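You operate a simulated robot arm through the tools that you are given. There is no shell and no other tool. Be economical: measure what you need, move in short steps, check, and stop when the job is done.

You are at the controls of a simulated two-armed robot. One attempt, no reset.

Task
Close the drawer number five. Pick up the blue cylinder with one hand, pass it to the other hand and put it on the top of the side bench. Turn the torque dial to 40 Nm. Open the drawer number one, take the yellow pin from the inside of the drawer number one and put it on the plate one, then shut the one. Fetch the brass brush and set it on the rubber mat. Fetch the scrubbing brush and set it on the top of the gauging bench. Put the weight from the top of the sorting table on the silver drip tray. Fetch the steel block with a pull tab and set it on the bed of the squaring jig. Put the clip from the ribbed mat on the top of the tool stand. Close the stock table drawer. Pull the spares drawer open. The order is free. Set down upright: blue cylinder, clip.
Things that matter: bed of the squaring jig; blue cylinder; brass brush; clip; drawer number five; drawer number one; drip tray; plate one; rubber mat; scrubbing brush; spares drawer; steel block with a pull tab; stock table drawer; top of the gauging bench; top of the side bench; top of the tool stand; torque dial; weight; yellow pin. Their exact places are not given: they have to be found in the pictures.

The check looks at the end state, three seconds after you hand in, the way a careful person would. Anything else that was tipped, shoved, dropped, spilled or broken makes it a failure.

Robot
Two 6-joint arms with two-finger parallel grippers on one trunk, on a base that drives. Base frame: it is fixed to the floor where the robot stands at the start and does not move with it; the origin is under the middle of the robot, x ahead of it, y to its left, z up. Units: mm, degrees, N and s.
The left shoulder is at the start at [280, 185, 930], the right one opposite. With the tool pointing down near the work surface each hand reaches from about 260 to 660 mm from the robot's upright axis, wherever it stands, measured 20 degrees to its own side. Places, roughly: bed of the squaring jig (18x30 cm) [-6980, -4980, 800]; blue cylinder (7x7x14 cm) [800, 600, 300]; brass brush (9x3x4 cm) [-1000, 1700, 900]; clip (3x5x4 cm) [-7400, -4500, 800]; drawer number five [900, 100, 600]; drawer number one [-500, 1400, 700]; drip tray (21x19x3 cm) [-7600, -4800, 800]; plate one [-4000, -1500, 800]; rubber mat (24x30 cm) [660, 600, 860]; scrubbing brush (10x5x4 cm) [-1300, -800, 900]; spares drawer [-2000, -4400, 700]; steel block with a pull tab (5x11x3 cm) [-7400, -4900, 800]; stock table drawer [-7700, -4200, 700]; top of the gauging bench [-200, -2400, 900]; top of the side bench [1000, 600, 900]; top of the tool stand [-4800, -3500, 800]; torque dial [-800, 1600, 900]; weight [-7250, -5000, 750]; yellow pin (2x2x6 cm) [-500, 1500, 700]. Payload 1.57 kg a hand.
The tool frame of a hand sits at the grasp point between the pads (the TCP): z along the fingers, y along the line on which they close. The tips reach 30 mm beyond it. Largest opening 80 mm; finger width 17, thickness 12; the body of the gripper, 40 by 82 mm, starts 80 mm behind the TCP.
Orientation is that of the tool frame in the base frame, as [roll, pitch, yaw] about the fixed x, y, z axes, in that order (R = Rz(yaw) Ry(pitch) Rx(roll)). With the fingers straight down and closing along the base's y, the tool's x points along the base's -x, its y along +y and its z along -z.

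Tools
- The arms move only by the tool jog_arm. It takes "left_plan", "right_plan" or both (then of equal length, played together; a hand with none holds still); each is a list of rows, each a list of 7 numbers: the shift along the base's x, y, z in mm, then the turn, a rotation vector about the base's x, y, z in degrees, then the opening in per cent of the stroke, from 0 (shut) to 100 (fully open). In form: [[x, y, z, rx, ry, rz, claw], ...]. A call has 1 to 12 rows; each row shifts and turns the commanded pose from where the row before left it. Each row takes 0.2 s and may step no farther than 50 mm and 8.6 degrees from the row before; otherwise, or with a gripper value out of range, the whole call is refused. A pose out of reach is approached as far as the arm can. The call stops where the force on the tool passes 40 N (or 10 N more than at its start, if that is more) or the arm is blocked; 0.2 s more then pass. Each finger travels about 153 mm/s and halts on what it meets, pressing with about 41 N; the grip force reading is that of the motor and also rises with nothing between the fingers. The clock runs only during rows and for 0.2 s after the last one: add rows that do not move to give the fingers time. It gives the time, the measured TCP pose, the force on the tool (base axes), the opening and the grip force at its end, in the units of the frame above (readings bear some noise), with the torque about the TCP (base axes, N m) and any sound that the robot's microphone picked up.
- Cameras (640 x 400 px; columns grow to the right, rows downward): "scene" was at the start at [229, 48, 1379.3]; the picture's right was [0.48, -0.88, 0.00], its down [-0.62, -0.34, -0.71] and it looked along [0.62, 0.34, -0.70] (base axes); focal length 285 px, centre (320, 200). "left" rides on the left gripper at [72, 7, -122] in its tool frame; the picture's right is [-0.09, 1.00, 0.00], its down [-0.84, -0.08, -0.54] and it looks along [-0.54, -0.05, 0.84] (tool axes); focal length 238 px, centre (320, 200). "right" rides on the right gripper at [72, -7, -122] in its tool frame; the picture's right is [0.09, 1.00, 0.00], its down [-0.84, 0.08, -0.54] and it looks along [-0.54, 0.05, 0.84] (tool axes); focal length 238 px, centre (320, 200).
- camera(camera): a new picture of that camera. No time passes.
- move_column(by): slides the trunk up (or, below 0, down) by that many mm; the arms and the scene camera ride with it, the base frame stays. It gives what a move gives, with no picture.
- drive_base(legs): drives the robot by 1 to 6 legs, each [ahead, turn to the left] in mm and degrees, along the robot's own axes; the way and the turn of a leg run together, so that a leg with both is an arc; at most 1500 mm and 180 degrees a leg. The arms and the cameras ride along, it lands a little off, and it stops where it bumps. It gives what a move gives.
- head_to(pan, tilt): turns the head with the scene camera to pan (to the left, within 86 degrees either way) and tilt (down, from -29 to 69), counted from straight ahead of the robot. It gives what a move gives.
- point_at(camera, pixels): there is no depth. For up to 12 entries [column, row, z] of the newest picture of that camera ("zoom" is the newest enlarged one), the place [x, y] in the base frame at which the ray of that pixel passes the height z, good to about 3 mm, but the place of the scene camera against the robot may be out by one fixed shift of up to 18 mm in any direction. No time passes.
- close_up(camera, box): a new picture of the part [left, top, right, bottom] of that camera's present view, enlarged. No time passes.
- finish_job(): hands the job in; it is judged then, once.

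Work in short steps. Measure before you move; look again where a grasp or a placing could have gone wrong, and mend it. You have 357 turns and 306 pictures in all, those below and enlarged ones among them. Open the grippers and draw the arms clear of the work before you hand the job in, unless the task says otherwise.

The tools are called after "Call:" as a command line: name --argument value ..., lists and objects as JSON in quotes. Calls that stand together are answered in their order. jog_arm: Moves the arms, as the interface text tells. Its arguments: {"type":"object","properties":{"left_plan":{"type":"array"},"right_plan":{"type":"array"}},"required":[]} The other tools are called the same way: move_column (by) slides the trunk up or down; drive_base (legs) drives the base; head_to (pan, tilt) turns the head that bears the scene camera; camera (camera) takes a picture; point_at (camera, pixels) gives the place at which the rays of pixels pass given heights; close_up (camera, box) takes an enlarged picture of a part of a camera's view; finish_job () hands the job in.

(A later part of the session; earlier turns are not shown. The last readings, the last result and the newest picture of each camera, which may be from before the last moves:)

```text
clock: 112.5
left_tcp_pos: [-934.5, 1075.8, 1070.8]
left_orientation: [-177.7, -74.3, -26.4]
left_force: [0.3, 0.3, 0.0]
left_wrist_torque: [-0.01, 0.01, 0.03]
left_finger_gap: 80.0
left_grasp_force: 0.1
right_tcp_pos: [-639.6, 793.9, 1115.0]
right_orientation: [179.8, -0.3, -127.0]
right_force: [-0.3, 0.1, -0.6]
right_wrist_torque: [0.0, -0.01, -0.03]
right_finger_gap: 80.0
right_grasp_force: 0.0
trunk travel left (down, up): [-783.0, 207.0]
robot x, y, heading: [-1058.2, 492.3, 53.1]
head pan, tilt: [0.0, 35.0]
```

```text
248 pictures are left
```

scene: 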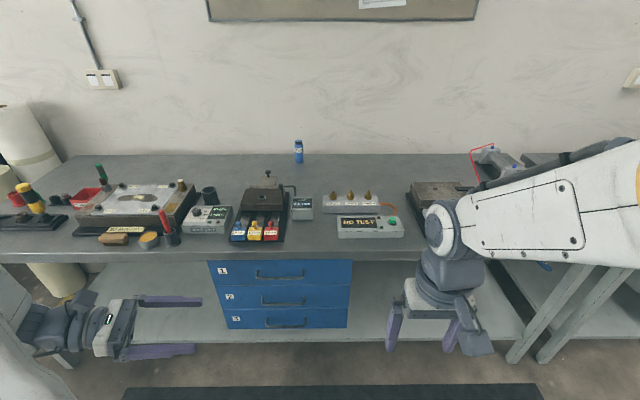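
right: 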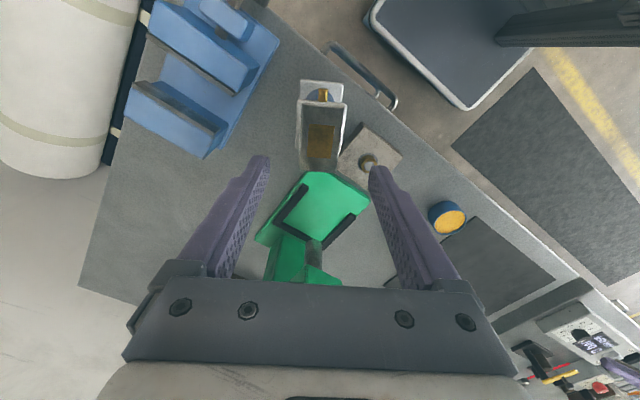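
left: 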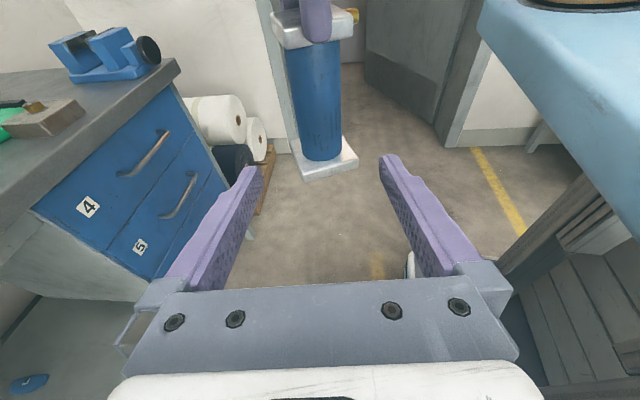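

Drawers 1–3 are straight ahead. I zoom in to the bench top for the dial and the brush.

Call:
close_up --camera "scene" --box '[0, 150, 220, 270]'

Call:
close_up --camera "scene" --box '[180, 160, 420, 330]'

```text
2.91 times, centred on (110, 210) of scene
```

zoom: 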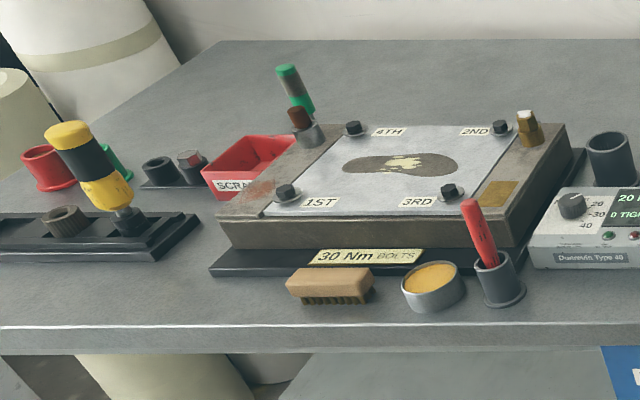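

```text
2.35 times, centred on (300, 245) of scene
```

zoom: 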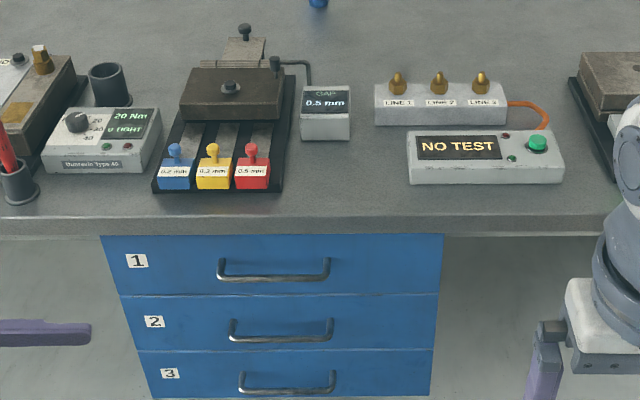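

Dial box "Type 40" shows 20 Nm at left; brush at the bench front. I zoom on the dial.

Call:
close_up --camera "scene" --box '[180, 200, 244, 240]'

Call:
point_at --camera "scene" --pixels '[[113, 240, 870], [197, 214, 920], [60, 262, 860], [400, 258, 860], [208, 261, 800], [353, 261, 800], [278, 275, 770]]'

```text
10.00 times, centred on (212, 220) of scene
```

zoom: 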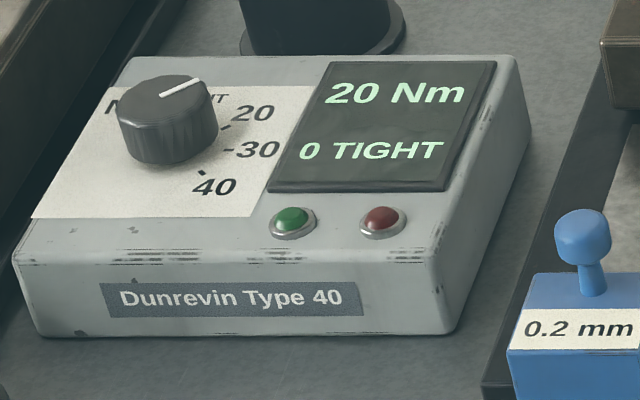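

```text
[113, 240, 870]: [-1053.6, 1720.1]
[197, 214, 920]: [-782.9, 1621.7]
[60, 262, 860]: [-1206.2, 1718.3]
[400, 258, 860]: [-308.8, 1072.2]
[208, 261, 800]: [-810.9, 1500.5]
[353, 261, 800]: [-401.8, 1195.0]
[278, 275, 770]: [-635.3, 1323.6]
```

Geometry: bench edge n≈688, knob ≈(-783,1622), drawer-1 handle ≈(-635,1324). I shift the robot left by ~310 so the drawer is in front of the right arm and the dial before the left.

Call:
drive_base --legs '[[0, 90.5], [310, 0], [0, -89]]'

```text
clock: 122.2
left_tcp_pos: [-1195.5, 1259.5, 1069.9]
left_orientation: [-177.9, -74.2, -25.3]
left_force: [0.4, 0.0, 0.2]
left_wrist_torque: [-0.01, 0.03, 0.01]
left_finger_gap: 80.2
left_grasp_force: 0.1
right_tcp_pos: [-896.2, 982.4, 1114.7]
right_orientation: [179.8, -0.3, -125.8]
right_force: [0.8, -0.7, 0.2]
right_wrist_torque: [0.01, -0.02, -0.07]
right_finger_gap: 80.0
right_grasp_force: 0.1
trunk travel left (down, up): [-783.0, 207.0]
robot x, y, heading: [-1308.0, 678.1, 54.5]
head pan, tilt: [0.0, 35.0]
```

I turn the right hand 90° about the vertical, then pitch it to horizontal so its fingers close vertically for the handle.

Call:
jog_arm --right_plan '[[0, 0, 0, 0, 0, 8.2, 100], [0, 0, 0, 0, 0, 8.2, 100], [0, 0, 0, 0, 0, 8.2, 100], [0, 0, 0, 0, 0, 8.2, 100], [0, 0, 0, 0, 0, 8.2, 100], [0, 0, 0, 0, 0, 8.2, 100], [0, 0, 0, 0, 0, 8.2, 100], [0, 0, 0, 0, 0, 8.2, 100], [0, 0, 0, 0, 0, 8.2, 100], [0, 0, 0, 0, 0, 8.2, 100], [0, 0, 0, 0, 0, 8.2, 100]]'

Call:
jog_arm --right_plan '[[12.8, 17.9, -5, 6.1, -4.36, 0, 100], [12.8, 17.9, -5, 6.1, -4.36, 0, 100], [12.8, 17.9, -5, 6.1, -4.36, 0, 100], [12.8, 17.9, -5, 6.1, -4.36, 0, 100], [12.8, 17.9, -5, 6.1, -4.36, 0, 100], [12.8, 17.9, -5, 6.1, -4.36, 0, 100], [12.8, 17.9, -5, 6.1, -4.36, 0, 100], [12.8, 17.9, -5, 6.1, -4.36, 0, 100], [12.8, 17.9, -5, 6.1, -4.36, 0, 100], [12.8, 17.9, -5, 6.1, -4.36, 0, 100], [12.8, 17.9, -5, 6.1, -4.36, 0, 100], [12.8, 17.9, -5, 6.1, -4.36, 0, 100]]'

Call:
camera --camera "right"

Call:
camera --camera "scene"

```text
clock: 124.6
left_tcp_pos: [-1195.3, 1260.1, 1071.3]
left_orientation: [-177.8, -74.2, -25.3]
left_force: [-0.2, 0.3, 0.2]
left_wrist_torque: [0.01, 0.02, 0.01]
left_finger_gap: 80.0
left_grasp_force: 0.0
right_tcp_pos: [-894.5, 981.3, 1114.7]
right_orientation: [179.8, -0.3, -35.6]
right_force: [-0.3, -0.2, 0.0]
right_wrist_torque: [0.01, 0.01, -0.02]
right_finger_gap: 80.0
right_grasp_force: 0.0
trunk travel left (down, up): [-783.0, 207.0]
robot x, y, heading: [-1310.5, 673.4, 54.3]
head pan, tilt: [0.0, 35.0]
```

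```text
clock: 127.2
left_tcp_pos: [-1194.5, 1260.6, 1070.5]
left_orientation: [-177.8, -74.3, -25.5]
left_force: [-0.3, -0.6, 0.6]
left_wrist_torque: [0.02, 0.02, 0.03]
left_finger_gap: 79.7
left_grasp_force: 0.1
right_tcp_pos: [-737.2, 1207.9, 1092.9]
right_orientation: [-104.7, -1.1, -40.4]
right_force: [-0.4, -0.2, -0.3]
right_wrist_torque: [-0.01, -0.02, -0.04]
right_finger_gap: 79.9
right_grasp_force: 0.0
right hand out of reach, approached as far as the arm can: row 2, 3, 4, 5, 6, 7, 8, 9, 11, 12
trunk travel left (down, up): [-783.0, 207.0]
robot x, y, heading: [-1309.2, 676.4, 54.5]
head pan, tilt: [0.0, 35.0]
```

```text
244 pictures are left
```

right: 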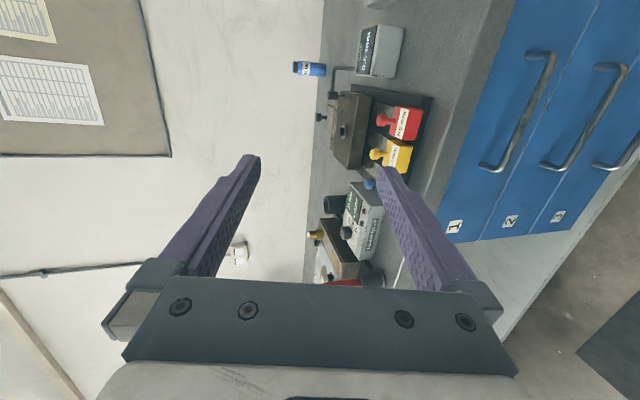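

```text
243 pictures are left
```

scene: 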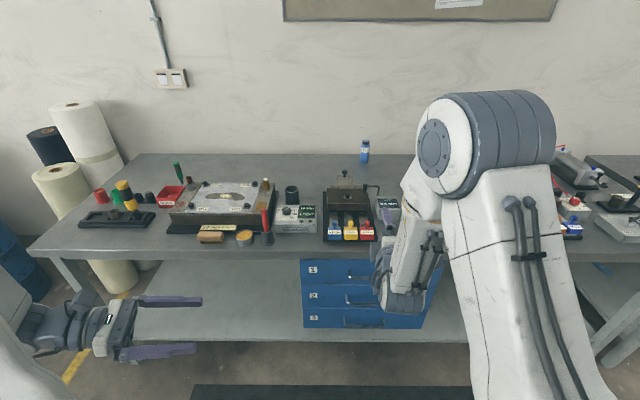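

Right hand is horizontal to within 15°. I finish the pitch, lower the trunk 325, and look for the handle.

Call:
jog_arm --right_plan '[[0, 0, 0, 5.6, -4.77, 0, 100], [0, 0, 0, 5.6, -4.77, 0, 100], [0, 0, 0, 0, 0, 4.5, 100]]'

Call:
move_column --by -325

Call:
camera --camera "right"

Call:
camera --camera "scene"

```text
clock: 128.0
left_tcp_pos: [-1194.6, 1259.4, 1070.5]
left_orientation: [-177.9, -74.2, -25.2]
left_force: [0.6, -0.7, -0.6]
left_wrist_torque: [-0.02, 0.0, 0.0]
left_finger_gap: 80.1
left_grasp_force: 0.1
right_tcp_pos: [-767.7, 1218.9, 1091.6]
right_orientation: [-89.9, -1.1, -36.7]
right_force: [0.4, -0.2, -1.0]
right_wrist_torque: [-0.02, 0.01, 0.05]
right_finger_gap: 80.0
right_grasp_force: 0.0
right hand out of reach, approached as far as the arm can: row 3
trunk travel left (down, up): [-783.0, 207.0]
robot x, y, heading: [-1307.0, 675.8, 54.4]
head pan, tilt: [0.0, 35.0]
```

```text
clock: 131.2
left_tcp_pos: [-1195.4, 1260.0, 744.8]
left_orientation: [-177.8, -74.1, -25.2]
left_force: [-0.8, 0.9, 0.5]
left_wrist_torque: [-0.02, 0.02, -0.01]
left_finger_gap: 80.0
left_grasp_force: 0.0
right_tcp_pos: [-768.2, 1219.0, 766.7]
right_orientation: [-90.0, -1.0, -36.7]
right_force: [0.2, 0.1, 0.2]
right_wrist_torque: [0.02, 0.0, -0.01]
right_finger_gap: 80.0
right_grasp_force: 0.1
trunk travel left (down, up): [-458.0, 532.0]
robot x, y, heading: [-1309.8, 675.3, 54.5]
head pan, tilt: [0.0, 35.0]
```

```text
242 pictures are left
```

right: 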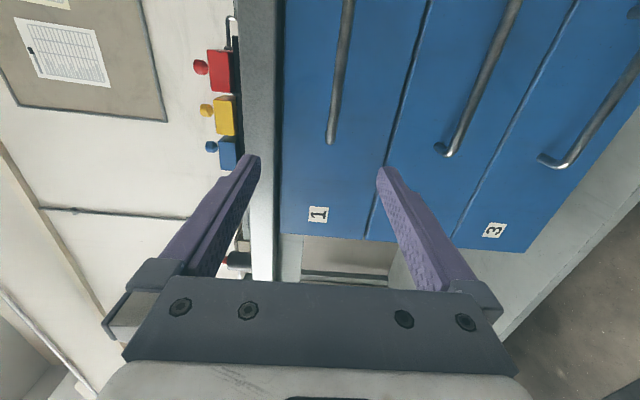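

```text
241 pictures are left
```

scene: 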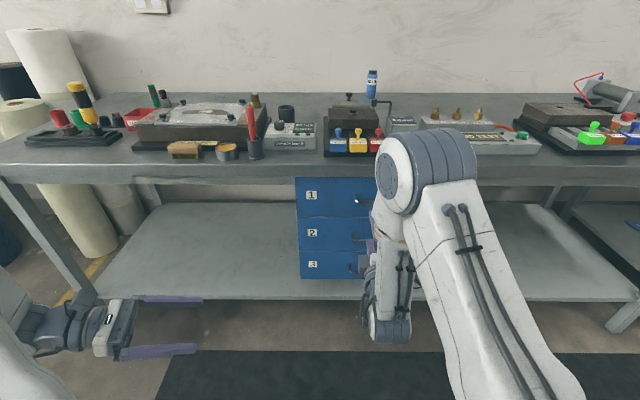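

By my ray calculation the handle bar is at z≈750, its left end 16 mm left of the tool axis. I shift 40 right, 16 down and drive forward 120 to check.

Call:
jog_arm --right_plan '[[16, -11.5, -8, 0, 0, 0, 100], [16, -11.5, -8, 0, 0, 0, 100]]'

Call:
drive_base --legs '[[110, 0]]'

Call:
camera --camera "right"

```text
clock: 131.8
left_tcp_pos: [-1195.3, 1259.8, 745.3]
left_orientation: [-177.8, -74.2, -25.4]
left_force: [0.0, 0.0, 0.3]
left_wrist_torque: [0.05, 0.03, -0.01]
left_finger_gap: 79.9
left_grasp_force: 0.0
right_tcp_pos: [-766.8, 1206.3, 749.4]
right_orientation: [-90.0, -1.1, -37.4]
right_force: [0.9, 0.0, -0.2]
right_wrist_torque: [0.01, -0.02, 0.03]
right_finger_gap: 80.1
right_grasp_force: 0.0
right hand out of reach, approached as far as the arm can: row 1, 2
trunk travel left (down, up): [-458.0, 532.0]
robot x, y, heading: [-1312.7, 676.5, 54.6]
head pan, tilt: [0.0, 35.0]
```

```text
clock: 133.0
left_tcp_pos: [-1129.7, 1351.9, 746.5]
left_orientation: [-177.8, -74.2, -25.3]
left_force: [-0.3, 0.3, -0.7]
left_wrist_torque: [0.03, 0.05, 0.01]
left_finger_gap: 80.0
left_grasp_force: 0.0
right_tcp_pos: [-701.6, 1298.2, 750.0]
right_orientation: [-90.0, -1.1, -37.3]
right_force: [0.0, -0.3, -0.2]
right_wrist_torque: [-0.03, -0.01, 0.03]
right_finger_gap: 80.1
right_grasp_force: 0.1
trunk travel left (down, up): [-458.0, 532.0]
robot x, y, heading: [-1244.3, 768.0, 54.5]
head pan, tilt: [0.0, 35.0]
```

```text
240 pictures are left
```

right: 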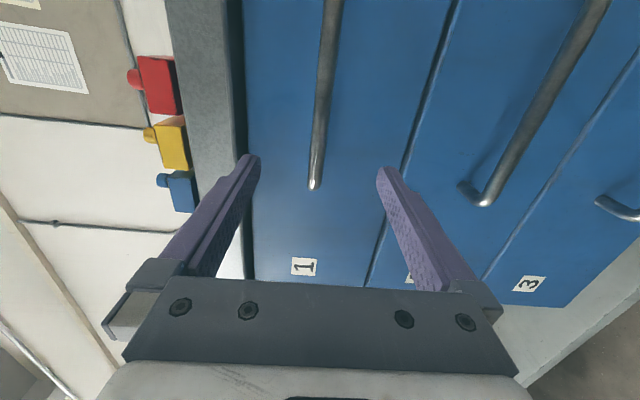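

The bar is now between the fingers. I go 45 mm further and check.

Call:
drive_base --legs '[[40, 0]]'

Call:
camera --camera "right"

```text
clock: 133.9
left_tcp_pos: [-1108.4, 1384.2, 745.3]
left_orientation: [-177.8, -74.1, -25.2]
left_force: [0.3, -0.9, -0.5]
left_wrist_torque: [0.02, -0.01, -0.01]
left_finger_gap: 80.2
left_grasp_force: 0.2
right_tcp_pos: [-677.9, 1331.2, 749.3]
right_orientation: [-90.0, -1.1, -37.3]
right_force: [0.2, 0.5, -0.5]
right_wrist_torque: [-0.01, 0.0, -0.03]
right_finger_gap: 80.1
right_grasp_force: 0.0
trunk travel left (down, up): [-458.0, 532.0]
robot x, y, heading: [-1222.5, 800.7, 54.0]
head pan, tilt: [0.0, 35.0]
```

```text
239 pictures are left
```

right: 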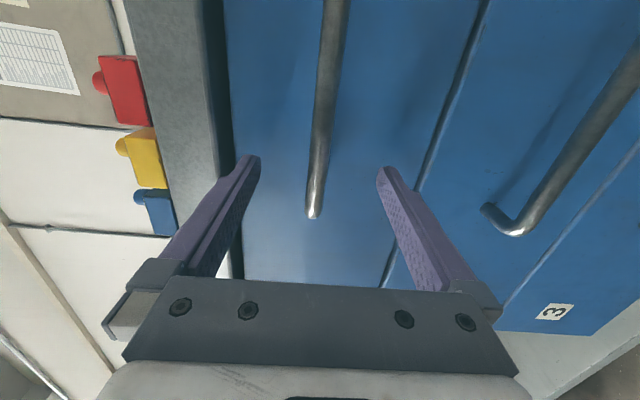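

Triangulation puts the bar 8 mm ahead of the TCP, 26 mm in from the handle's left end. I close on it.

Call:
jog_arm --right_plan '[[0, 0, 0, 0, 0, 0, 50], [0, 0, 0, 0, 0, 0, 0], [0, 0, 0, 0, 0, 0, 0], [0, 0, 0, 0, 0, 0, 0]]'

Call:
camera --camera "right"

```text
clock: 134.9
left_tcp_pos: [-1107.4, 1383.6, 746.7]
left_orientation: [-177.6, -74.2, -25.4]
left_force: [0.0, 0.5, -0.4]
left_wrist_torque: [-0.03, 0.0, 0.0]
left_finger_gap: 79.8
left_grasp_force: 0.1
right_tcp_pos: [-678.5, 1331.0, 751.6]
right_orientation: [-89.7, -1.0, -37.3]
right_force: [-0.1, -2.6, 18.9]
right_wrist_torque: [0.45, 0.31, 0.11]
right_finger_gap: 11.9
right_grasp_force: 29.2
trunk travel left (down, up): [-458.0, 532.0]
robot x, y, heading: [-1221.4, 801.1, 54.3]
head pan, tilt: [0.0, 35.0]
```

```text
238 pictures are left
```

right: 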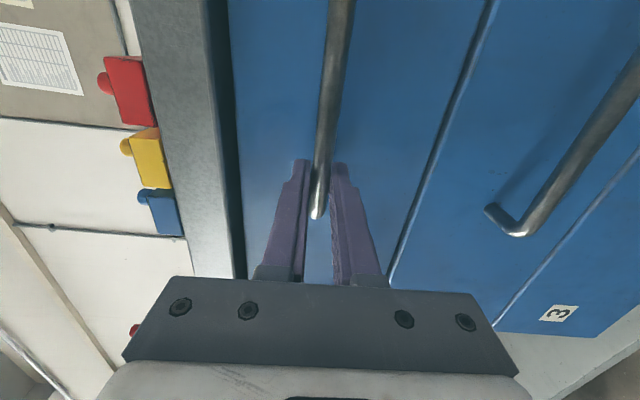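

Bar gripped. I ease up 2 mm and pull the drawer by driving back 200 mm.

Call:
jog_arm --right_plan '[[0, 0, 2, 0, 0, 0, 0]]'

Call:
drive_base --legs '[[-200, 0]]'

Call:
head_to --pan -15 --tilt 40

Call:
camera --camera "scene"

Call:
camera --camera "right"

```text
clock: 135.3
left_tcp_pos: [-1107.4, 1383.4, 746.0]
left_orientation: [-177.8, -74.2, -25.3]
left_force: [0.0, -0.3, -0.4]
left_wrist_torque: [-0.04, 0.03, 0.01]
left_finger_gap: 79.9
left_grasp_force: 0.0
right_tcp_pos: [-680.4, 1330.6, 751.5]
right_orientation: [-89.8, -1.1, -37.3]
right_force: [1.1, 0.3, 13.8]
right_wrist_torque: [0.44, 0.29, 0.09]
right_finger_gap: 11.9
right_grasp_force: 29.1
trunk travel left (down, up): [-458.0, 532.0]
robot x, y, heading: [-1219.7, 801.4, 54.4]
head pan, tilt: [0.0, 35.0]
```

```text
clock: 136.9
left_tcp_pos: [-1224.4, 1219.0, 744.8]
left_orientation: [-177.8, -74.2, -25.4]
left_force: [0.5, -0.2, 0.9]
left_wrist_torque: [0.0, 0.0, 0.0]
left_finger_gap: 80.2
left_grasp_force: 0.1
right_tcp_pos: [-797.3, 1167.5, 752.0]
right_orientation: [-90.1, -1.1, -37.0]
right_force: [-23.1, 15.8, 8.9]
right_wrist_torque: [0.34, 0.37, -0.18]
right_finger_gap: 12.2
right_grasp_force: 29.0
trunk travel left (down, up): [-458.0, 532.0]
robot x, y, heading: [-1337.7, 634.9, 54.3]
head pan, tilt: [0.0, 35.0]
```

```text
clock: 137.7
left_tcp_pos: [-1223.9, 1218.8, 746.7]
left_orientation: [-177.8, -74.2, -25.4]
left_force: [-0.8, -0.6, -0.2]
left_wrist_torque: [-0.01, 0.03, 0.02]
left_finger_gap: 79.9
left_grasp_force: 0.0
right_tcp_pos: [-796.9, 1167.6, 751.4]
right_orientation: [-89.9, -0.9, -36.9]
right_force: [-1.7, 3.7, 3.5]
right_wrist_torque: [0.32, 0.41, 0.19]
right_finger_gap: 11.7
right_grasp_force: 29.2
trunk travel left (down, up): [-458.0, 532.0]
robot x, y, heading: [-1333.9, 636.0, 54.1]
head pan, tilt: [-15.0, 40.0]
```

```text
237 pictures are left
```

scene: 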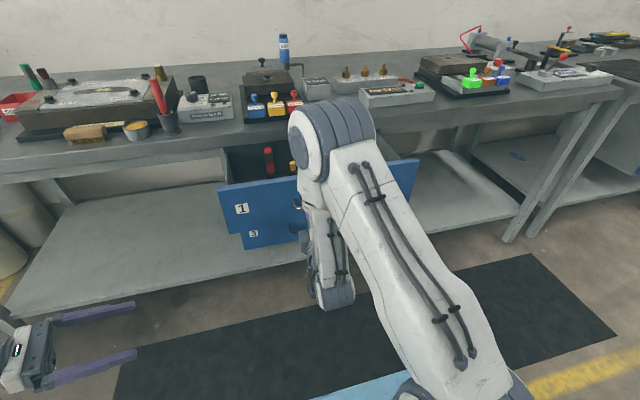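

```text
236 pictures are left
```

right: 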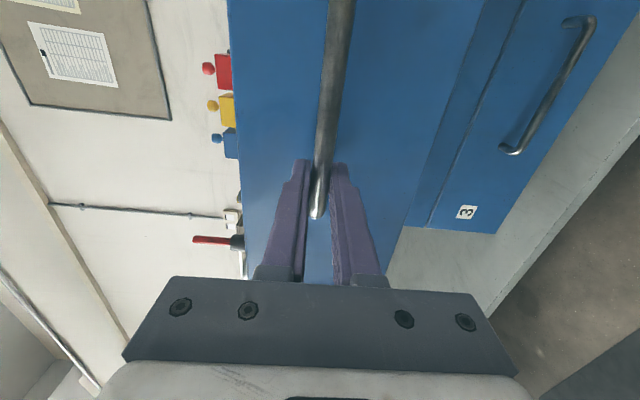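

Drawer 1 is open 200 mm with red and yellow pins inside. I release and back off, then raise the trunk for a look.

Call:
jog_arm --right_plan '[[0, 0, 0, 0, 0, 0, 60], [0, 0, 0, 0, 0, 0, 60]]'

Call:
drive_base --legs '[[-100, 0]]'

Call:
move_column --by 300

Call:
camera --camera "scene"

```text
clock: 138.3
left_tcp_pos: [-1223.5, 1218.2, 745.2]
left_orientation: [-177.7, -74.2, -25.4]
left_force: [-0.3, 0.0, 0.3]
left_wrist_torque: [-0.01, -0.02, -0.01]
left_finger_gap: 79.9
left_grasp_force: 0.1
right_tcp_pos: [-795.3, 1167.2, 751.0]
right_orientation: [-90.0, -1.0, -37.0]
right_force: [-0.3, 0.2, -0.1]
right_wrist_torque: [-0.01, 0.01, 0.0]
right_finger_gap: 47.9
right_grasp_force: 0.1
trunk travel left (down, up): [-458.0, 532.0]
robot x, y, heading: [-1337.4, 635.2, 53.9]
head pan, tilt: [-15.0, 40.0]
```

```text
clock: 139.4
left_tcp_pos: [-1283.2, 1136.2, 745.3]
left_orientation: [-177.8, -74.2, -25.3]
left_force: [-0.5, 0.3, 0.8]
left_wrist_torque: [0.0, -0.03, -0.05]
left_finger_gap: 80.0
left_grasp_force: 0.1
right_tcp_pos: [-855.9, 1085.0, 751.9]
right_orientation: [-90.0, -1.0, -36.9]
right_force: [-0.2, -0.7, -1.1]
right_wrist_torque: [0.01, 0.0, 0.02]
right_finger_gap: 48.0
right_grasp_force: 0.1
trunk travel left (down, up): [-458.0, 532.0]
robot x, y, heading: [-1396.0, 553.7, 54.1]
head pan, tilt: [-15.0, 40.0]
```

```text
clock: 142.4
left_tcp_pos: [-1283.7, 1137.5, 1045.4]
left_orientation: [-177.8, -74.1, -25.4]
left_force: [-0.1, 0.6, 0.4]
left_wrist_torque: [0.01, 0.0, -0.01]
left_finger_gap: 79.9
left_grasp_force: 0.0
right_tcp_pos: [-856.7, 1085.4, 1051.4]
right_orientation: [-90.1, -1.1, -36.9]
right_force: [0.7, 0.0, 0.3]
right_wrist_torque: [0.01, 0.01, 0.02]
right_finger_gap: 48.1
right_grasp_force: 0.1
trunk travel left (down, up): [-758.0, 232.0]
robot x, y, heading: [-1397.7, 552.2, 53.9]
head pan, tilt: [-15.0, 40.0]
```

```text
235 pictures are left
```

scene: 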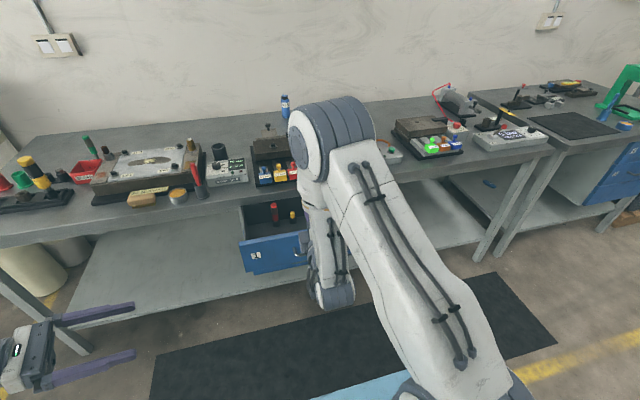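

Now bring the left hand to tool-down: pitch 74° down, then yaw back −104°.

Call:
jog_arm --left_plan '[[0, 0, 0, 2.9, 6.81, 0, 100], [0, 0, 0, 2.9, 6.81, 0, 100], [0, 0, 0, 2.9, 6.81, 0, 100], [0, 0, 0, 2.9, 6.81, 0, 100], [0, 0, 0, 2.9, 6.81, 0, 100], [0, 0, 0, 2.9, 6.81, 0, 100], [0, 0, 0, 2.9, 6.81, 0, 100], [0, 0, 0, 2.9, 6.81, 0, 100], [0, 0, 0, 2.9, 6.81, 0, 100], [0, 0, 0, 2.9, 6.81, 0, 100]]'

Call:
jog_arm --left_plan '[[0, 0, 0, 0, 0, -8.5, 100], [0, 0, 0, 0, 0, -8.5, 100], [0, 0, 0, 0, 0, -8.5, 100], [0, 0, 0, 0, 0, -8.5, 100], [0, 0, 0, 0, 0, -8.5, 100], [0, 0, 0, 0, 0, -8.5, 100], [0, 0, 0, 0, 0, -8.5, 100], [0, 0, 0, 0, 0, -8.5, 100], [0, 0, 0, 0, 0, -8.5, 100], [0, 0, 0, 0, 0, -8.5, 100], [0, 0, 0, 0, 0, -8.5, 100], [0, 0, 0, 0, 0, -8.5, 100]]'

```text
clock: 144.6
left_tcp_pos: [-1282.8, 1137.2, 1047.4]
left_orientation: [-179.9, -0.1, -23.9]
left_force: [-0.1, 0.6, 0.5]
left_wrist_torque: [0.0, 0.01, 0.0]
left_finger_gap: 80.1
left_grasp_force: 0.2
right_tcp_pos: [-856.2, 1084.0, 1052.3]
right_orientation: [-90.0, -1.0, -36.9]
right_force: [-0.5, 0.7, -0.1]
right_wrist_torque: [0.0, 0.01, 0.01]
right_finger_gap: 47.8
right_grasp_force: 0.0
trunk travel left (down, up): [-758.0, 232.0]
robot x, y, heading: [-1393.9, 553.4, 54.3]
head pan, tilt: [-15.0, 40.0]
```

```text
clock: 147.2
left_tcp_pos: [-1283.2, 1137.6, 1044.5]
left_orientation: [179.9, -0.3, -125.8]
left_force: [0.0, 0.2, 0.2]
left_wrist_torque: [0.0, 0.01, -0.01]
left_finger_gap: 79.8
left_grasp_force: 0.1
right_tcp_pos: [-856.6, 1085.9, 1050.5]
right_orientation: [-90.0, -1.0, -36.9]
right_force: [-0.7, -0.6, 0.2]
right_wrist_torque: [0.0, 0.02, -0.01]
right_finger_gap: 48.1
right_grasp_force: 0.1
trunk travel left (down, up): [-758.0, 232.0]
robot x, y, heading: [-1396.3, 552.1, 54.2]
head pan, tilt: [-15.0, 40.0]
```

Left hand is tool-down. Do the pin before the dial (open drawer would block the trunk). I zoom on the pins.

Call:
close_up --camera "scene" --box '[230, 190, 330, 280]'

Call:
point_at --camera "scene" --pixels '[[293, 220, 710], [293, 220, 740], [242, 243, 800], [305, 231, 800], [274, 222, 710]]'

```text
4.44 times, centred on (280, 235) of scene
```

zoom: 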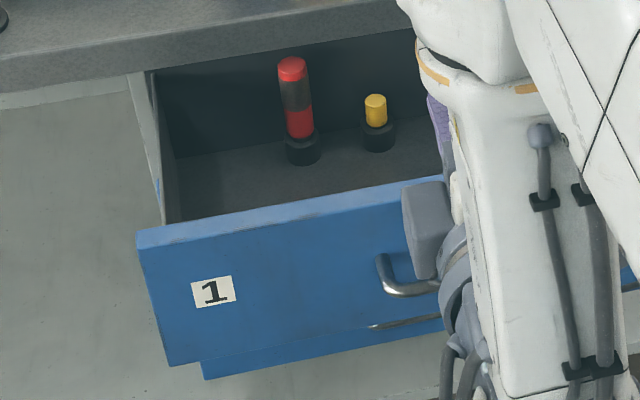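

```text
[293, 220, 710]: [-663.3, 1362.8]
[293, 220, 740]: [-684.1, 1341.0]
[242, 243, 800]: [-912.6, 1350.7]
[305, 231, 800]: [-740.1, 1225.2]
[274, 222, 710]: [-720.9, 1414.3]
```

The pin stands in a socket possibly still under the bench edge (n≈710–740). I go back to the handle and pull the drawer further.

Call:
move_column --by -300

Call:
drive_base --legs '[[102, 0]]'

Call:
camera --camera "right"

```text
clock: 150.2
left_tcp_pos: [-1283.1, 1137.0, 744.5]
left_orientation: [-180.0, -0.3, -125.8]
left_force: [-0.2, 0.2, -0.2]
left_wrist_torque: [0.04, 0.03, 0.03]
left_finger_gap: 80.1
left_grasp_force: 0.1
right_tcp_pos: [-856.3, 1085.5, 750.9]
right_orientation: [-90.0, -1.0, -36.9]
right_force: [-0.3, -0.6, 0.1]
right_wrist_torque: [-0.02, 0.01, 0.0]
right_finger_gap: 47.8
right_grasp_force: 0.0
trunk travel left (down, up): [-458.0, 532.0]
robot x, y, heading: [-1396.5, 555.4, 54.4]
head pan, tilt: [-15.0, 40.0]
```

```text
clock: 151.4
left_tcp_pos: [-1223.5, 1220.5, 746.8]
left_orientation: [180.0, -0.3, -125.8]
left_force: [-0.3, 0.5, 0.8]
left_wrist_torque: [0.0, -0.01, -0.01]
left_finger_gap: 80.2
left_grasp_force: 0.1
right_tcp_pos: [-797.4, 1169.3, 752.2]
right_orientation: [-90.0, -1.0, -36.9]
right_force: [-1.0, 0.2, 0.1]
right_wrist_torque: [0.0, 0.0, 0.0]
right_finger_gap: 47.9
right_grasp_force: 0.1
trunk travel left (down, up): [-458.0, 532.0]
robot x, y, heading: [-1333.9, 635.9, 54.3]
head pan, tilt: [-15.0, 40.0]
```

```text
233 pictures are left
```

right: 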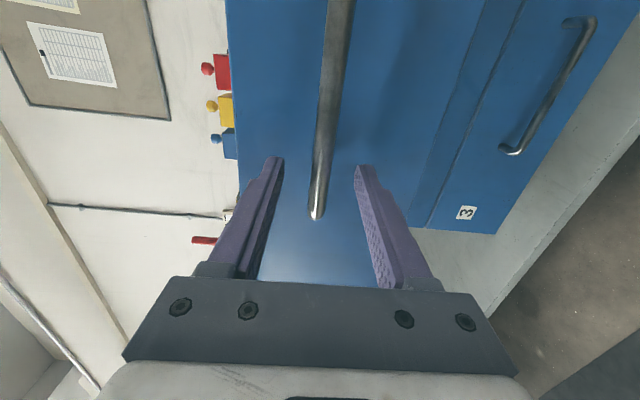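

Bar is between the fingers again. Close and pull another 120 mm.

Call:
jog_arm --right_plan '[[0, 0, 0, 0, 0, 0, 20], [0, 0, 0, 0, 0, 0, 0], [0, 0, 0, 0, 0, 0, 0]]'

Call:
drive_base --legs '[[-120, 0]]'

Call:
camera --camera "right"

Call:
camera --camera "scene"

```text
clock: 152.2
left_tcp_pos: [-1222.8, 1220.6, 745.5]
left_orientation: [180.0, -0.3, -125.7]
left_force: [-0.4, -0.2, -0.1]
left_wrist_torque: [0.03, 0.03, -0.02]
left_finger_gap: 80.0
left_grasp_force: 0.0
right_tcp_pos: [-796.7, 1169.0, 752.1]
right_orientation: [-90.0, -0.9, -37.0]
right_force: [0.5, 0.2, 3.6]
right_wrist_torque: [0.37, 0.41, 0.0]
right_finger_gap: 11.9
right_grasp_force: 29.1
trunk travel left (down, up): [-458.0, 532.0]
robot x, y, heading: [-1336.2, 636.5, 54.4]
head pan, tilt: [-15.0, 40.0]
```

```text
clock: 153.4
left_tcp_pos: [-1294.0, 1121.7, 746.1]
left_orientation: [-179.9, -0.3, -125.7]
left_force: [-0.9, -0.3, -0.4]
left_wrist_torque: [0.03, 0.01, 0.0]
left_finger_gap: 80.2
left_grasp_force: 0.2
right_tcp_pos: [-865.2, 1072.6, 752.1]
right_orientation: [-89.8, -0.9, -36.9]
right_force: [14.2, 27.4, 2.3]
right_wrist_torque: [0.27, 0.42, 0.03]
right_finger_gap: 12.2
right_grasp_force: 29.6
trunk travel left (down, up): [-458.0, 532.0]
robot x, y, heading: [-1405.0, 537.7, 54.3]
head pan, tilt: [-15.0, 40.0]
```

```text
232 pictures are left
```

right: 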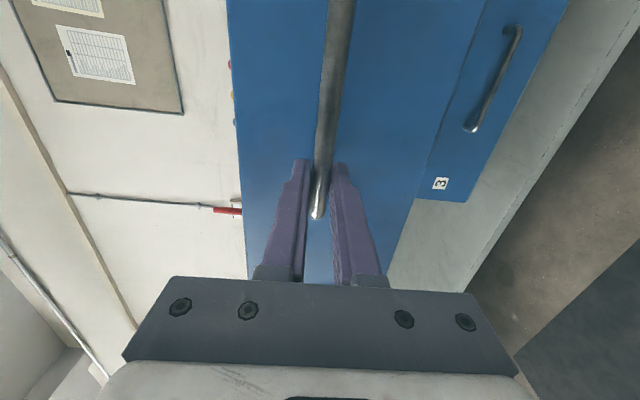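

```text
231 pictures are left
```

scene: 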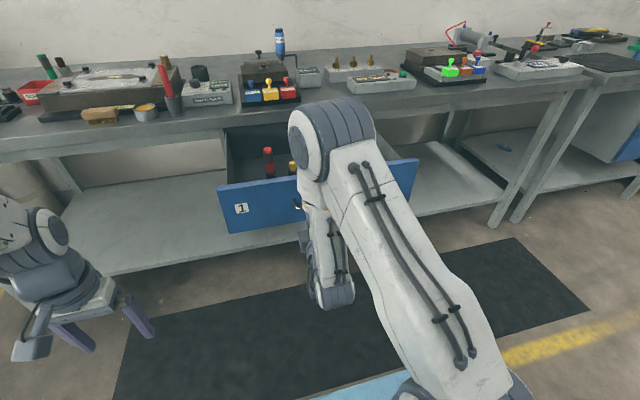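

The drawer is at its stop (~320 mm out). I release, back off 130, shift the robot right 220 mm to use the left hand for the pin.

Call:
jog_arm --right_plan '[[0, 0, 0, 0, 0, 0, 60], [0, 0, 0, 0, 0, 0, 60]]'

Call:
drive_base --legs '[[-130, 0], [0, -90], [220, 0], [0, 90]]'

Call:
move_column --by 300

Call:
head_to --pan 5 --tilt 40

Call:
camera --camera "scene"

```text
clock: 154.0
left_tcp_pos: [-1294.2, 1122.6, 745.9]
left_orientation: [-180.0, -0.3, -125.7]
left_force: [0.7, 0.0, -0.5]
left_wrist_torque: [0.0, -0.04, -0.02]
left_finger_gap: 80.2
left_grasp_force: 0.1
right_tcp_pos: [-866.4, 1072.8, 752.0]
right_orientation: [-89.8, -1.0, -36.8]
right_force: [0.2, 0.3, 0.1]
right_wrist_torque: [-0.01, 0.04, 0.01]
right_finger_gap: 48.0
right_grasp_force: 0.0
trunk travel left (down, up): [-458.0, 532.0]
robot x, y, heading: [-1403.8, 537.3, 54.3]
head pan, tilt: [-15.0, 40.0]
```

```text
clock: 164.2
left_tcp_pos: [-1182.4, 885.8, 745.8]
left_orientation: [-180.0, -0.1, -126.7]
left_force: [0.0, 0.3, -0.1]
left_wrist_torque: [0.02, 0.02, -0.01]
left_finger_gap: 80.1
left_grasp_force: 0.1
right_tcp_pos: [-755.3, 827.0, 752.4]
right_orientation: [-89.9, -0.9, -37.9]
right_force: [-1.2, -1.7, -0.7]
right_wrist_torque: [0.02, 0.01, 0.0]
right_finger_gap: 47.9
right_grasp_force: 0.0
trunk travel left (down, up): [-458.0, 532.0]
robot x, y, heading: [-1306.5, 309.7, 53.1]
head pan, tilt: [-15.0, 40.0]
```

```text
clock: 167.2
left_tcp_pos: [-1180.9, 887.3, 1045.5]
left_orientation: [179.9, -0.3, -126.7]
left_force: [-0.5, 0.2, 0.0]
left_wrist_torque: [-0.02, 0.03, -0.01]
left_finger_gap: 79.9
left_grasp_force: 0.1
right_tcp_pos: [-755.5, 827.1, 1051.9]
right_orientation: [-89.8, -0.9, -37.9]
right_force: [-0.2, 0.9, 0.3]
right_wrist_torque: [0.01, 0.0, -0.01]
right_finger_gap: 47.8
right_grasp_force: 0.2
trunk travel left (down, up): [-758.0, 232.0]
robot x, y, heading: [-1308.5, 304.5, 53.1]
head pan, tilt: [-15.0, 40.0]
```

```text
clock: 168.0
left_tcp_pos: [-1181.9, 886.4, 1045.2]
left_orientation: [-180.0, -0.2, -126.7]
left_force: [-0.3, 1.2, 0.2]
left_wrist_torque: [0.01, -0.01, 0.02]
left_finger_gap: 80.0
left_grasp_force: 0.1
right_tcp_pos: [-755.5, 827.3, 1053.6]
right_orientation: [-89.8, -1.0, -37.9]
right_force: [-1.0, 0.8, -0.2]
right_wrist_torque: [-0.02, 0.0, 0.02]
right_finger_gap: 48.0
right_grasp_force: 0.0
trunk travel left (down, up): [-758.0, 232.0]
robot x, y, heading: [-1305.9, 304.9, 53.4]
head pan, tilt: [5.0, 40.0]
```

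```text
230 pictures are left
```

scene: 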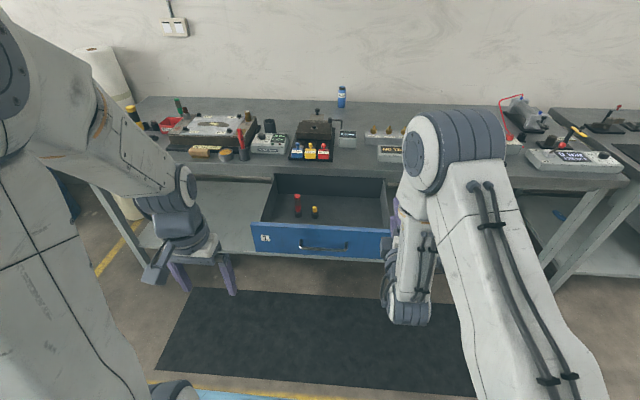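

Pins now visible: red (298,205), yellow (315,212). I measure.

Call:
point_at --camera "scene" --pixels '[[315, 217, 710], [315, 217, 730], [315, 208, 760], [253, 222, 800], [391, 230, 800], [298, 215, 710]]'

Call:
close_up --camera "scene" --box '[280, 180, 350, 225]'

```text
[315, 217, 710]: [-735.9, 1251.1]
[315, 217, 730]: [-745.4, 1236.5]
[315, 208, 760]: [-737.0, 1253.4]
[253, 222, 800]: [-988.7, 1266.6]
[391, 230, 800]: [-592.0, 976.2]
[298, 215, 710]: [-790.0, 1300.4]
```

```text
8.89 times, centred on (315, 202) of scene
```

zoom: 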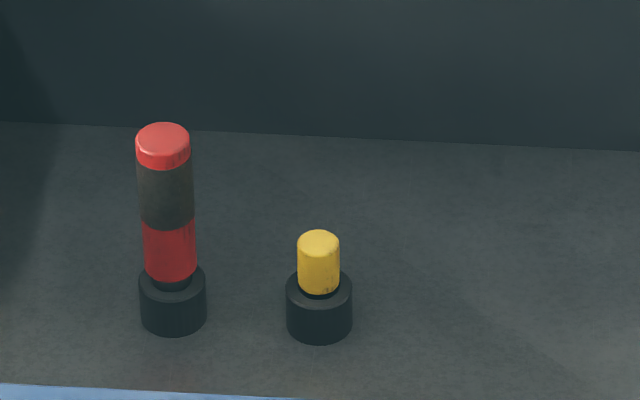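

Drive ahead 480, then bring the left hand over the pin for a look with its own camera.

Call:
drive_base --legs '[[480, 0]]'

Call:
jog_arm --left_plan '[[40, -5, 0, 0, 0, 0, 100], [40, -5, 0, 0, 0, 0, 100], [40, -5, 0, 0, 0, 0, 100], [40, -5, 0, 0, 0, 0, 100]]'

Call:
camera --camera "left"

Call:
camera --camera "scene"

```text
clock: 170.9
left_tcp_pos: [-890.1, 1273.7, 1045.8]
left_orientation: [179.9, -0.3, -126.9]
left_force: [0.5, 0.5, -0.6]
left_wrist_torque: [0.01, -0.02, 0.01]
left_finger_gap: 79.9
left_grasp_force: 0.0
right_tcp_pos: [-464.5, 1213.8, 1051.9]
right_orientation: [-89.8, -0.9, -38.0]
right_force: [-0.9, 0.1, 0.4]
right_wrist_torque: [0.01, -0.02, -0.05]
right_finger_gap: 47.9
right_grasp_force: 0.0
trunk travel left (down, up): [-758.0, 232.0]
robot x, y, heading: [-1017.0, 694.7, 53.0]
head pan, tilt: [5.0, 40.0]
```

```text
clock: 171.9
left_tcp_pos: [-731.3, 1252.8, 1045.7]
left_orientation: [180.0, -0.3, -126.9]
left_force: [-0.2, -0.2, -0.5]
left_wrist_torque: [-0.01, -0.04, 0.0]
left_finger_gap: 80.0
left_grasp_force: 0.1
right_tcp_pos: [-465.6, 1213.7, 1052.6]
right_orientation: [-89.7, -0.9, -38.1]
right_force: [0.1, -0.1, -0.6]
right_wrist_torque: [0.02, 0.0, -0.02]
right_finger_gap: 48.0
right_grasp_force: 0.1
trunk travel left (down, up): [-758.0, 232.0]
robot x, y, heading: [-1017.4, 691.4, 53.0]
head pan, tilt: [5.0, 40.0]
```

```text
228 pictures are left
```

left: 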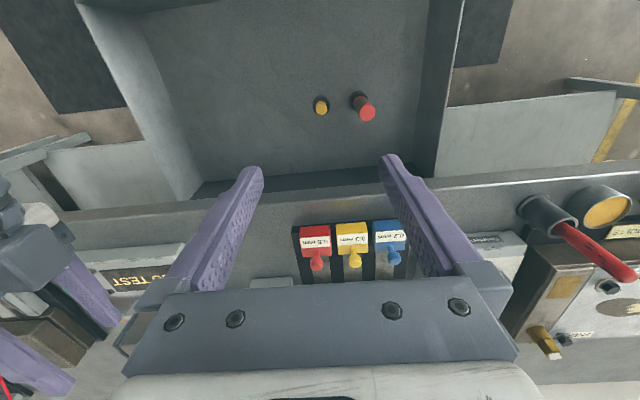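

```text
227 pictures are left
```

scene: 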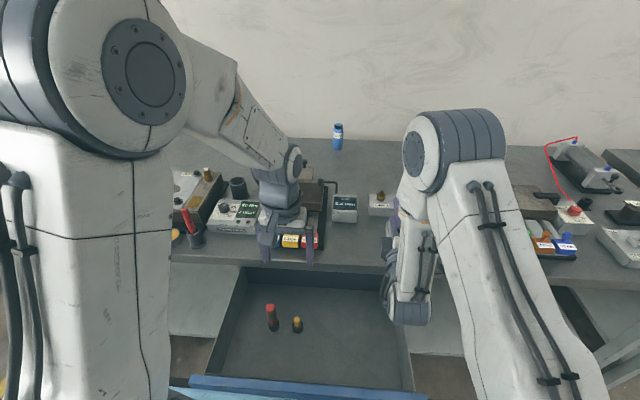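

In the left view the yellow pin top is at (321,104). I locate it.

Call:
close_up --camera "left" --box '[290, 80, 386, 140]'

Call:
point_at --camera "left" --pixels '[[321, 105, 700], [321, 105, 730], [321, 105, 750], [367, 113, 780], [230, 180, 690]]'

```text
6.67 times, centred on (338, 110) of left
```

zoom: 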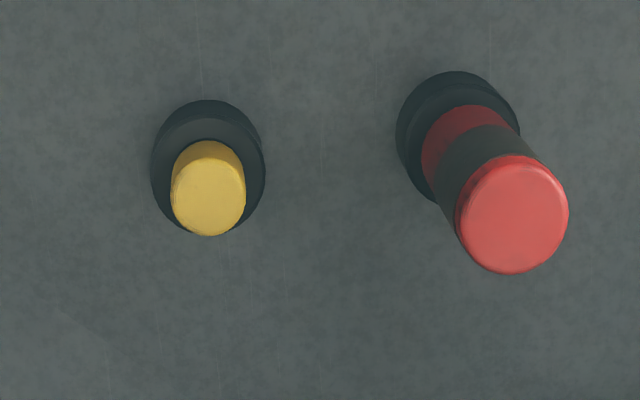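

```text
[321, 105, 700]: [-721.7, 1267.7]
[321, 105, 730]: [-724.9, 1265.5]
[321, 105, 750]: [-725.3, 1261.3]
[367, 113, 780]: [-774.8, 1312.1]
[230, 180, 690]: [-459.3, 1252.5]
```

The red tool is ~68 mm away along the closing axis so I'll open only ~45 mm. I go down to z≈850 aligned at (-724,1263) and remeasure for height.

Call:
jog_arm --left_plan '[[7, 10, -40, 0, 0, 0, 56], [0, 0, -40, 0, 0, 0, 56], [0, 0, -40, 0, 0, 0, 56], [0, 0, -40, 0, 0, 0, 56], [0, 0, -35, 0, 0, 0, 56]]'

Call:
close_up --camera "left" --box '[240, 60, 400, 160]'

```text
clock: 173.1
left_tcp_pos: [-723.3, 1263.3, 851.2]
left_orientation: [180.0, -0.1, -126.9]
left_force: [-0.4, -0.1, 0.5]
left_wrist_torque: [0.0, 0.0, 0.0]
left_finger_gap: 44.7
left_grasp_force: 0.0
right_tcp_pos: [-464.1, 1213.7, 1053.4]
right_orientation: [-89.8, -1.0, -38.1]
right_force: [0.2, 0.1, -0.1]
right_wrist_torque: [-0.02, 0.04, -0.02]
right_finger_gap: 47.9
right_grasp_force: 0.0
trunk travel left (down, up): [-758.0, 232.0]
robot x, y, heading: [-1015.1, 692.8, 53.1]
head pan, tilt: [5.0, 40.0]
```

```text
4.00 times, centred on (320, 110) of left
```

zoom: 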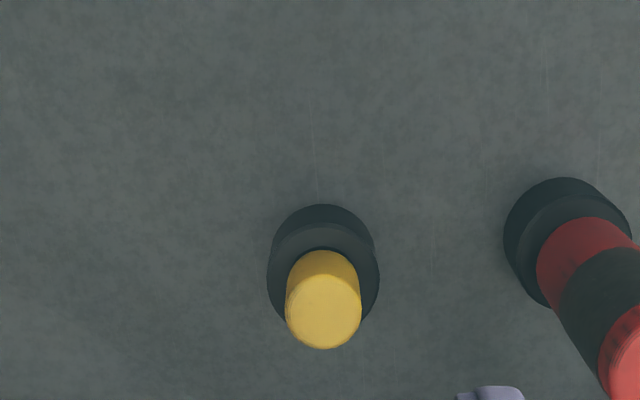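

Triangulation: pin top z≈729, cup top ≈690, pin 8 mm ahead of the TCP. I descend to TCP z=730 and close.

Call:
jog_arm --left_plan '[[5, 6, -40, 0, 0, 0, 56], [0, 0, -40, 0, 0, 0, 56], [0, 0, -30, 0, 0, 0, 56], [0, 0, -11, 0, 0, 0, 56]]'

Call:
camera --camera "left"

Call:
close_up --camera "scene" --box '[220, 240, 380, 360]'

```text
clock: 174.1
left_tcp_pos: [-718.7, 1269.9, 729.2]
left_orientation: [179.9, -0.2, -126.9]
left_force: [0.4, -0.1, 1.0]
left_wrist_torque: [0.02, -0.01, 0.02]
left_finger_gap: 44.8
left_grasp_force: 0.0
right_tcp_pos: [-464.1, 1213.5, 1053.2]
right_orientation: [-89.8, -0.9, -38.1]
right_force: [-0.3, 0.0, -1.1]
right_wrist_torque: [0.0, 0.0, -0.04]
right_finger_gap: 47.9
right_grasp_force: 0.0
trunk travel left (down, up): [-758.0, 232.0]
robot x, y, heading: [-1015.6, 690.9, 53.2]
head pan, tilt: [5.0, 40.0]
```

```text
224 pictures are left
```

left: 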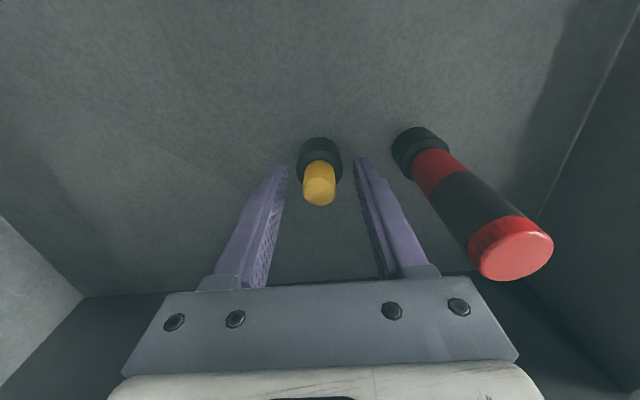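

```text
3.33 times, centred on (300, 300) of scene
```

zoom: 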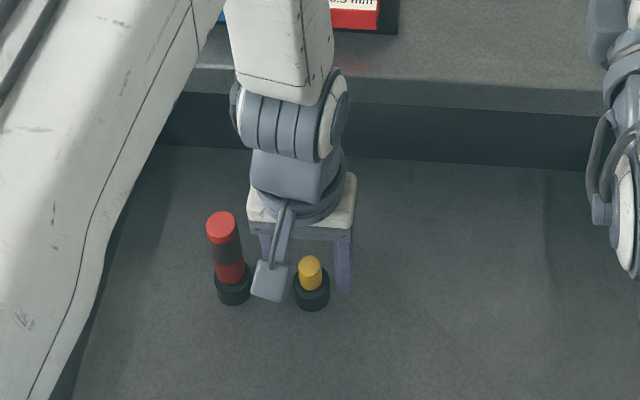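

The pin is between the fingers; I close.

Call:
jog_arm --left_plan '[[0, 0, 0, 0, 0, 0, 20], [0, 0, 0, 0, 0, 0, 0], [0, 0, 0, 0, 0, 0, 0]]'

Call:
camera --camera "left"

```text
clock: 174.9
left_tcp_pos: [-718.5, 1269.8, 730.1]
left_orientation: [-180.0, -0.2, -126.8]
left_force: [1.9, -2.5, -3.8]
left_wrist_torque: [0.34, -0.19, 0.0]
left_finger_gap: 31.7
left_grasp_force: 41.0
right_tcp_pos: [-464.5, 1213.6, 1053.4]
right_orientation: [-89.9, -0.9, -38.1]
right_force: [-0.2, 1.1, 0.5]
right_wrist_torque: [0.0, 0.02, 0.01]
right_finger_gap: 48.0
right_grasp_force: 0.1
trunk travel left (down, up): [-758.0, 232.0]
robot x, y, heading: [-1018.0, 691.9, 53.3]
head pan, tilt: [5.0, 40.0]
```

```text
222 pictures are left
```

left: 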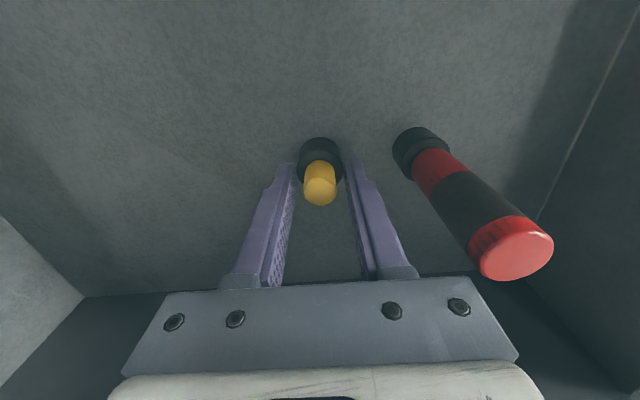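

It stopped at 31.7 mm – that is the cup. I open, raise 12 mm and close again.

Call:
jog_arm --left_plan '[[0, 0, 0, 0, 0, 0, 56], [0, 0, 0, 0, 0, 0, 56], [0, 0, 12, 0, 0, 0, 56], [0, 0, 0, 0, 0, 0, 20], [0, 0, 0, 0, 0, 0, 0], [0, 0, 0, 0, 0, 0, 0]]'

Call:
camera --camera "left"

```text
clock: 176.3
left_tcp_pos: [-719.0, 1269.1, 741.0]
left_orientation: [-179.9, -0.2, -126.9]
left_force: [0.5, -1.2, -0.8]
left_wrist_torque: [-0.02, -0.03, 0.02]
left_finger_gap: 18.5
left_grasp_force: 32.6
right_tcp_pos: [-464.7, 1213.3, 1052.1]
right_orientation: [-89.8, -0.9, -38.2]
right_force: [-0.9, -0.6, -0.2]
right_wrist_torque: [0.01, 0.02, -0.02]
right_finger_gap: 48.2
right_grasp_force: 0.0
trunk travel left (down, up): [-758.0, 232.0]
robot x, y, heading: [-1014.9, 690.6, 53.0]
head pan, tilt: [5.0, 40.0]
```

```text
221 pictures are left
```

left: 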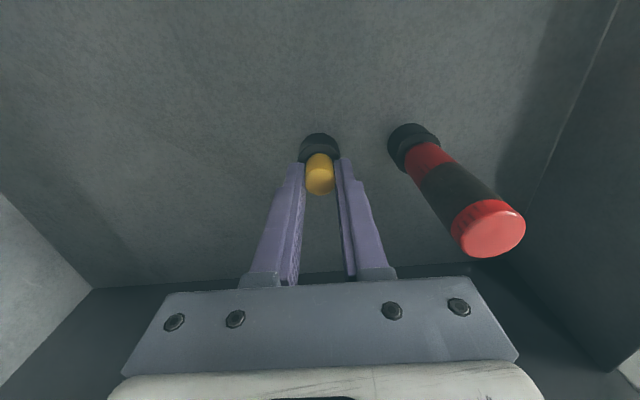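

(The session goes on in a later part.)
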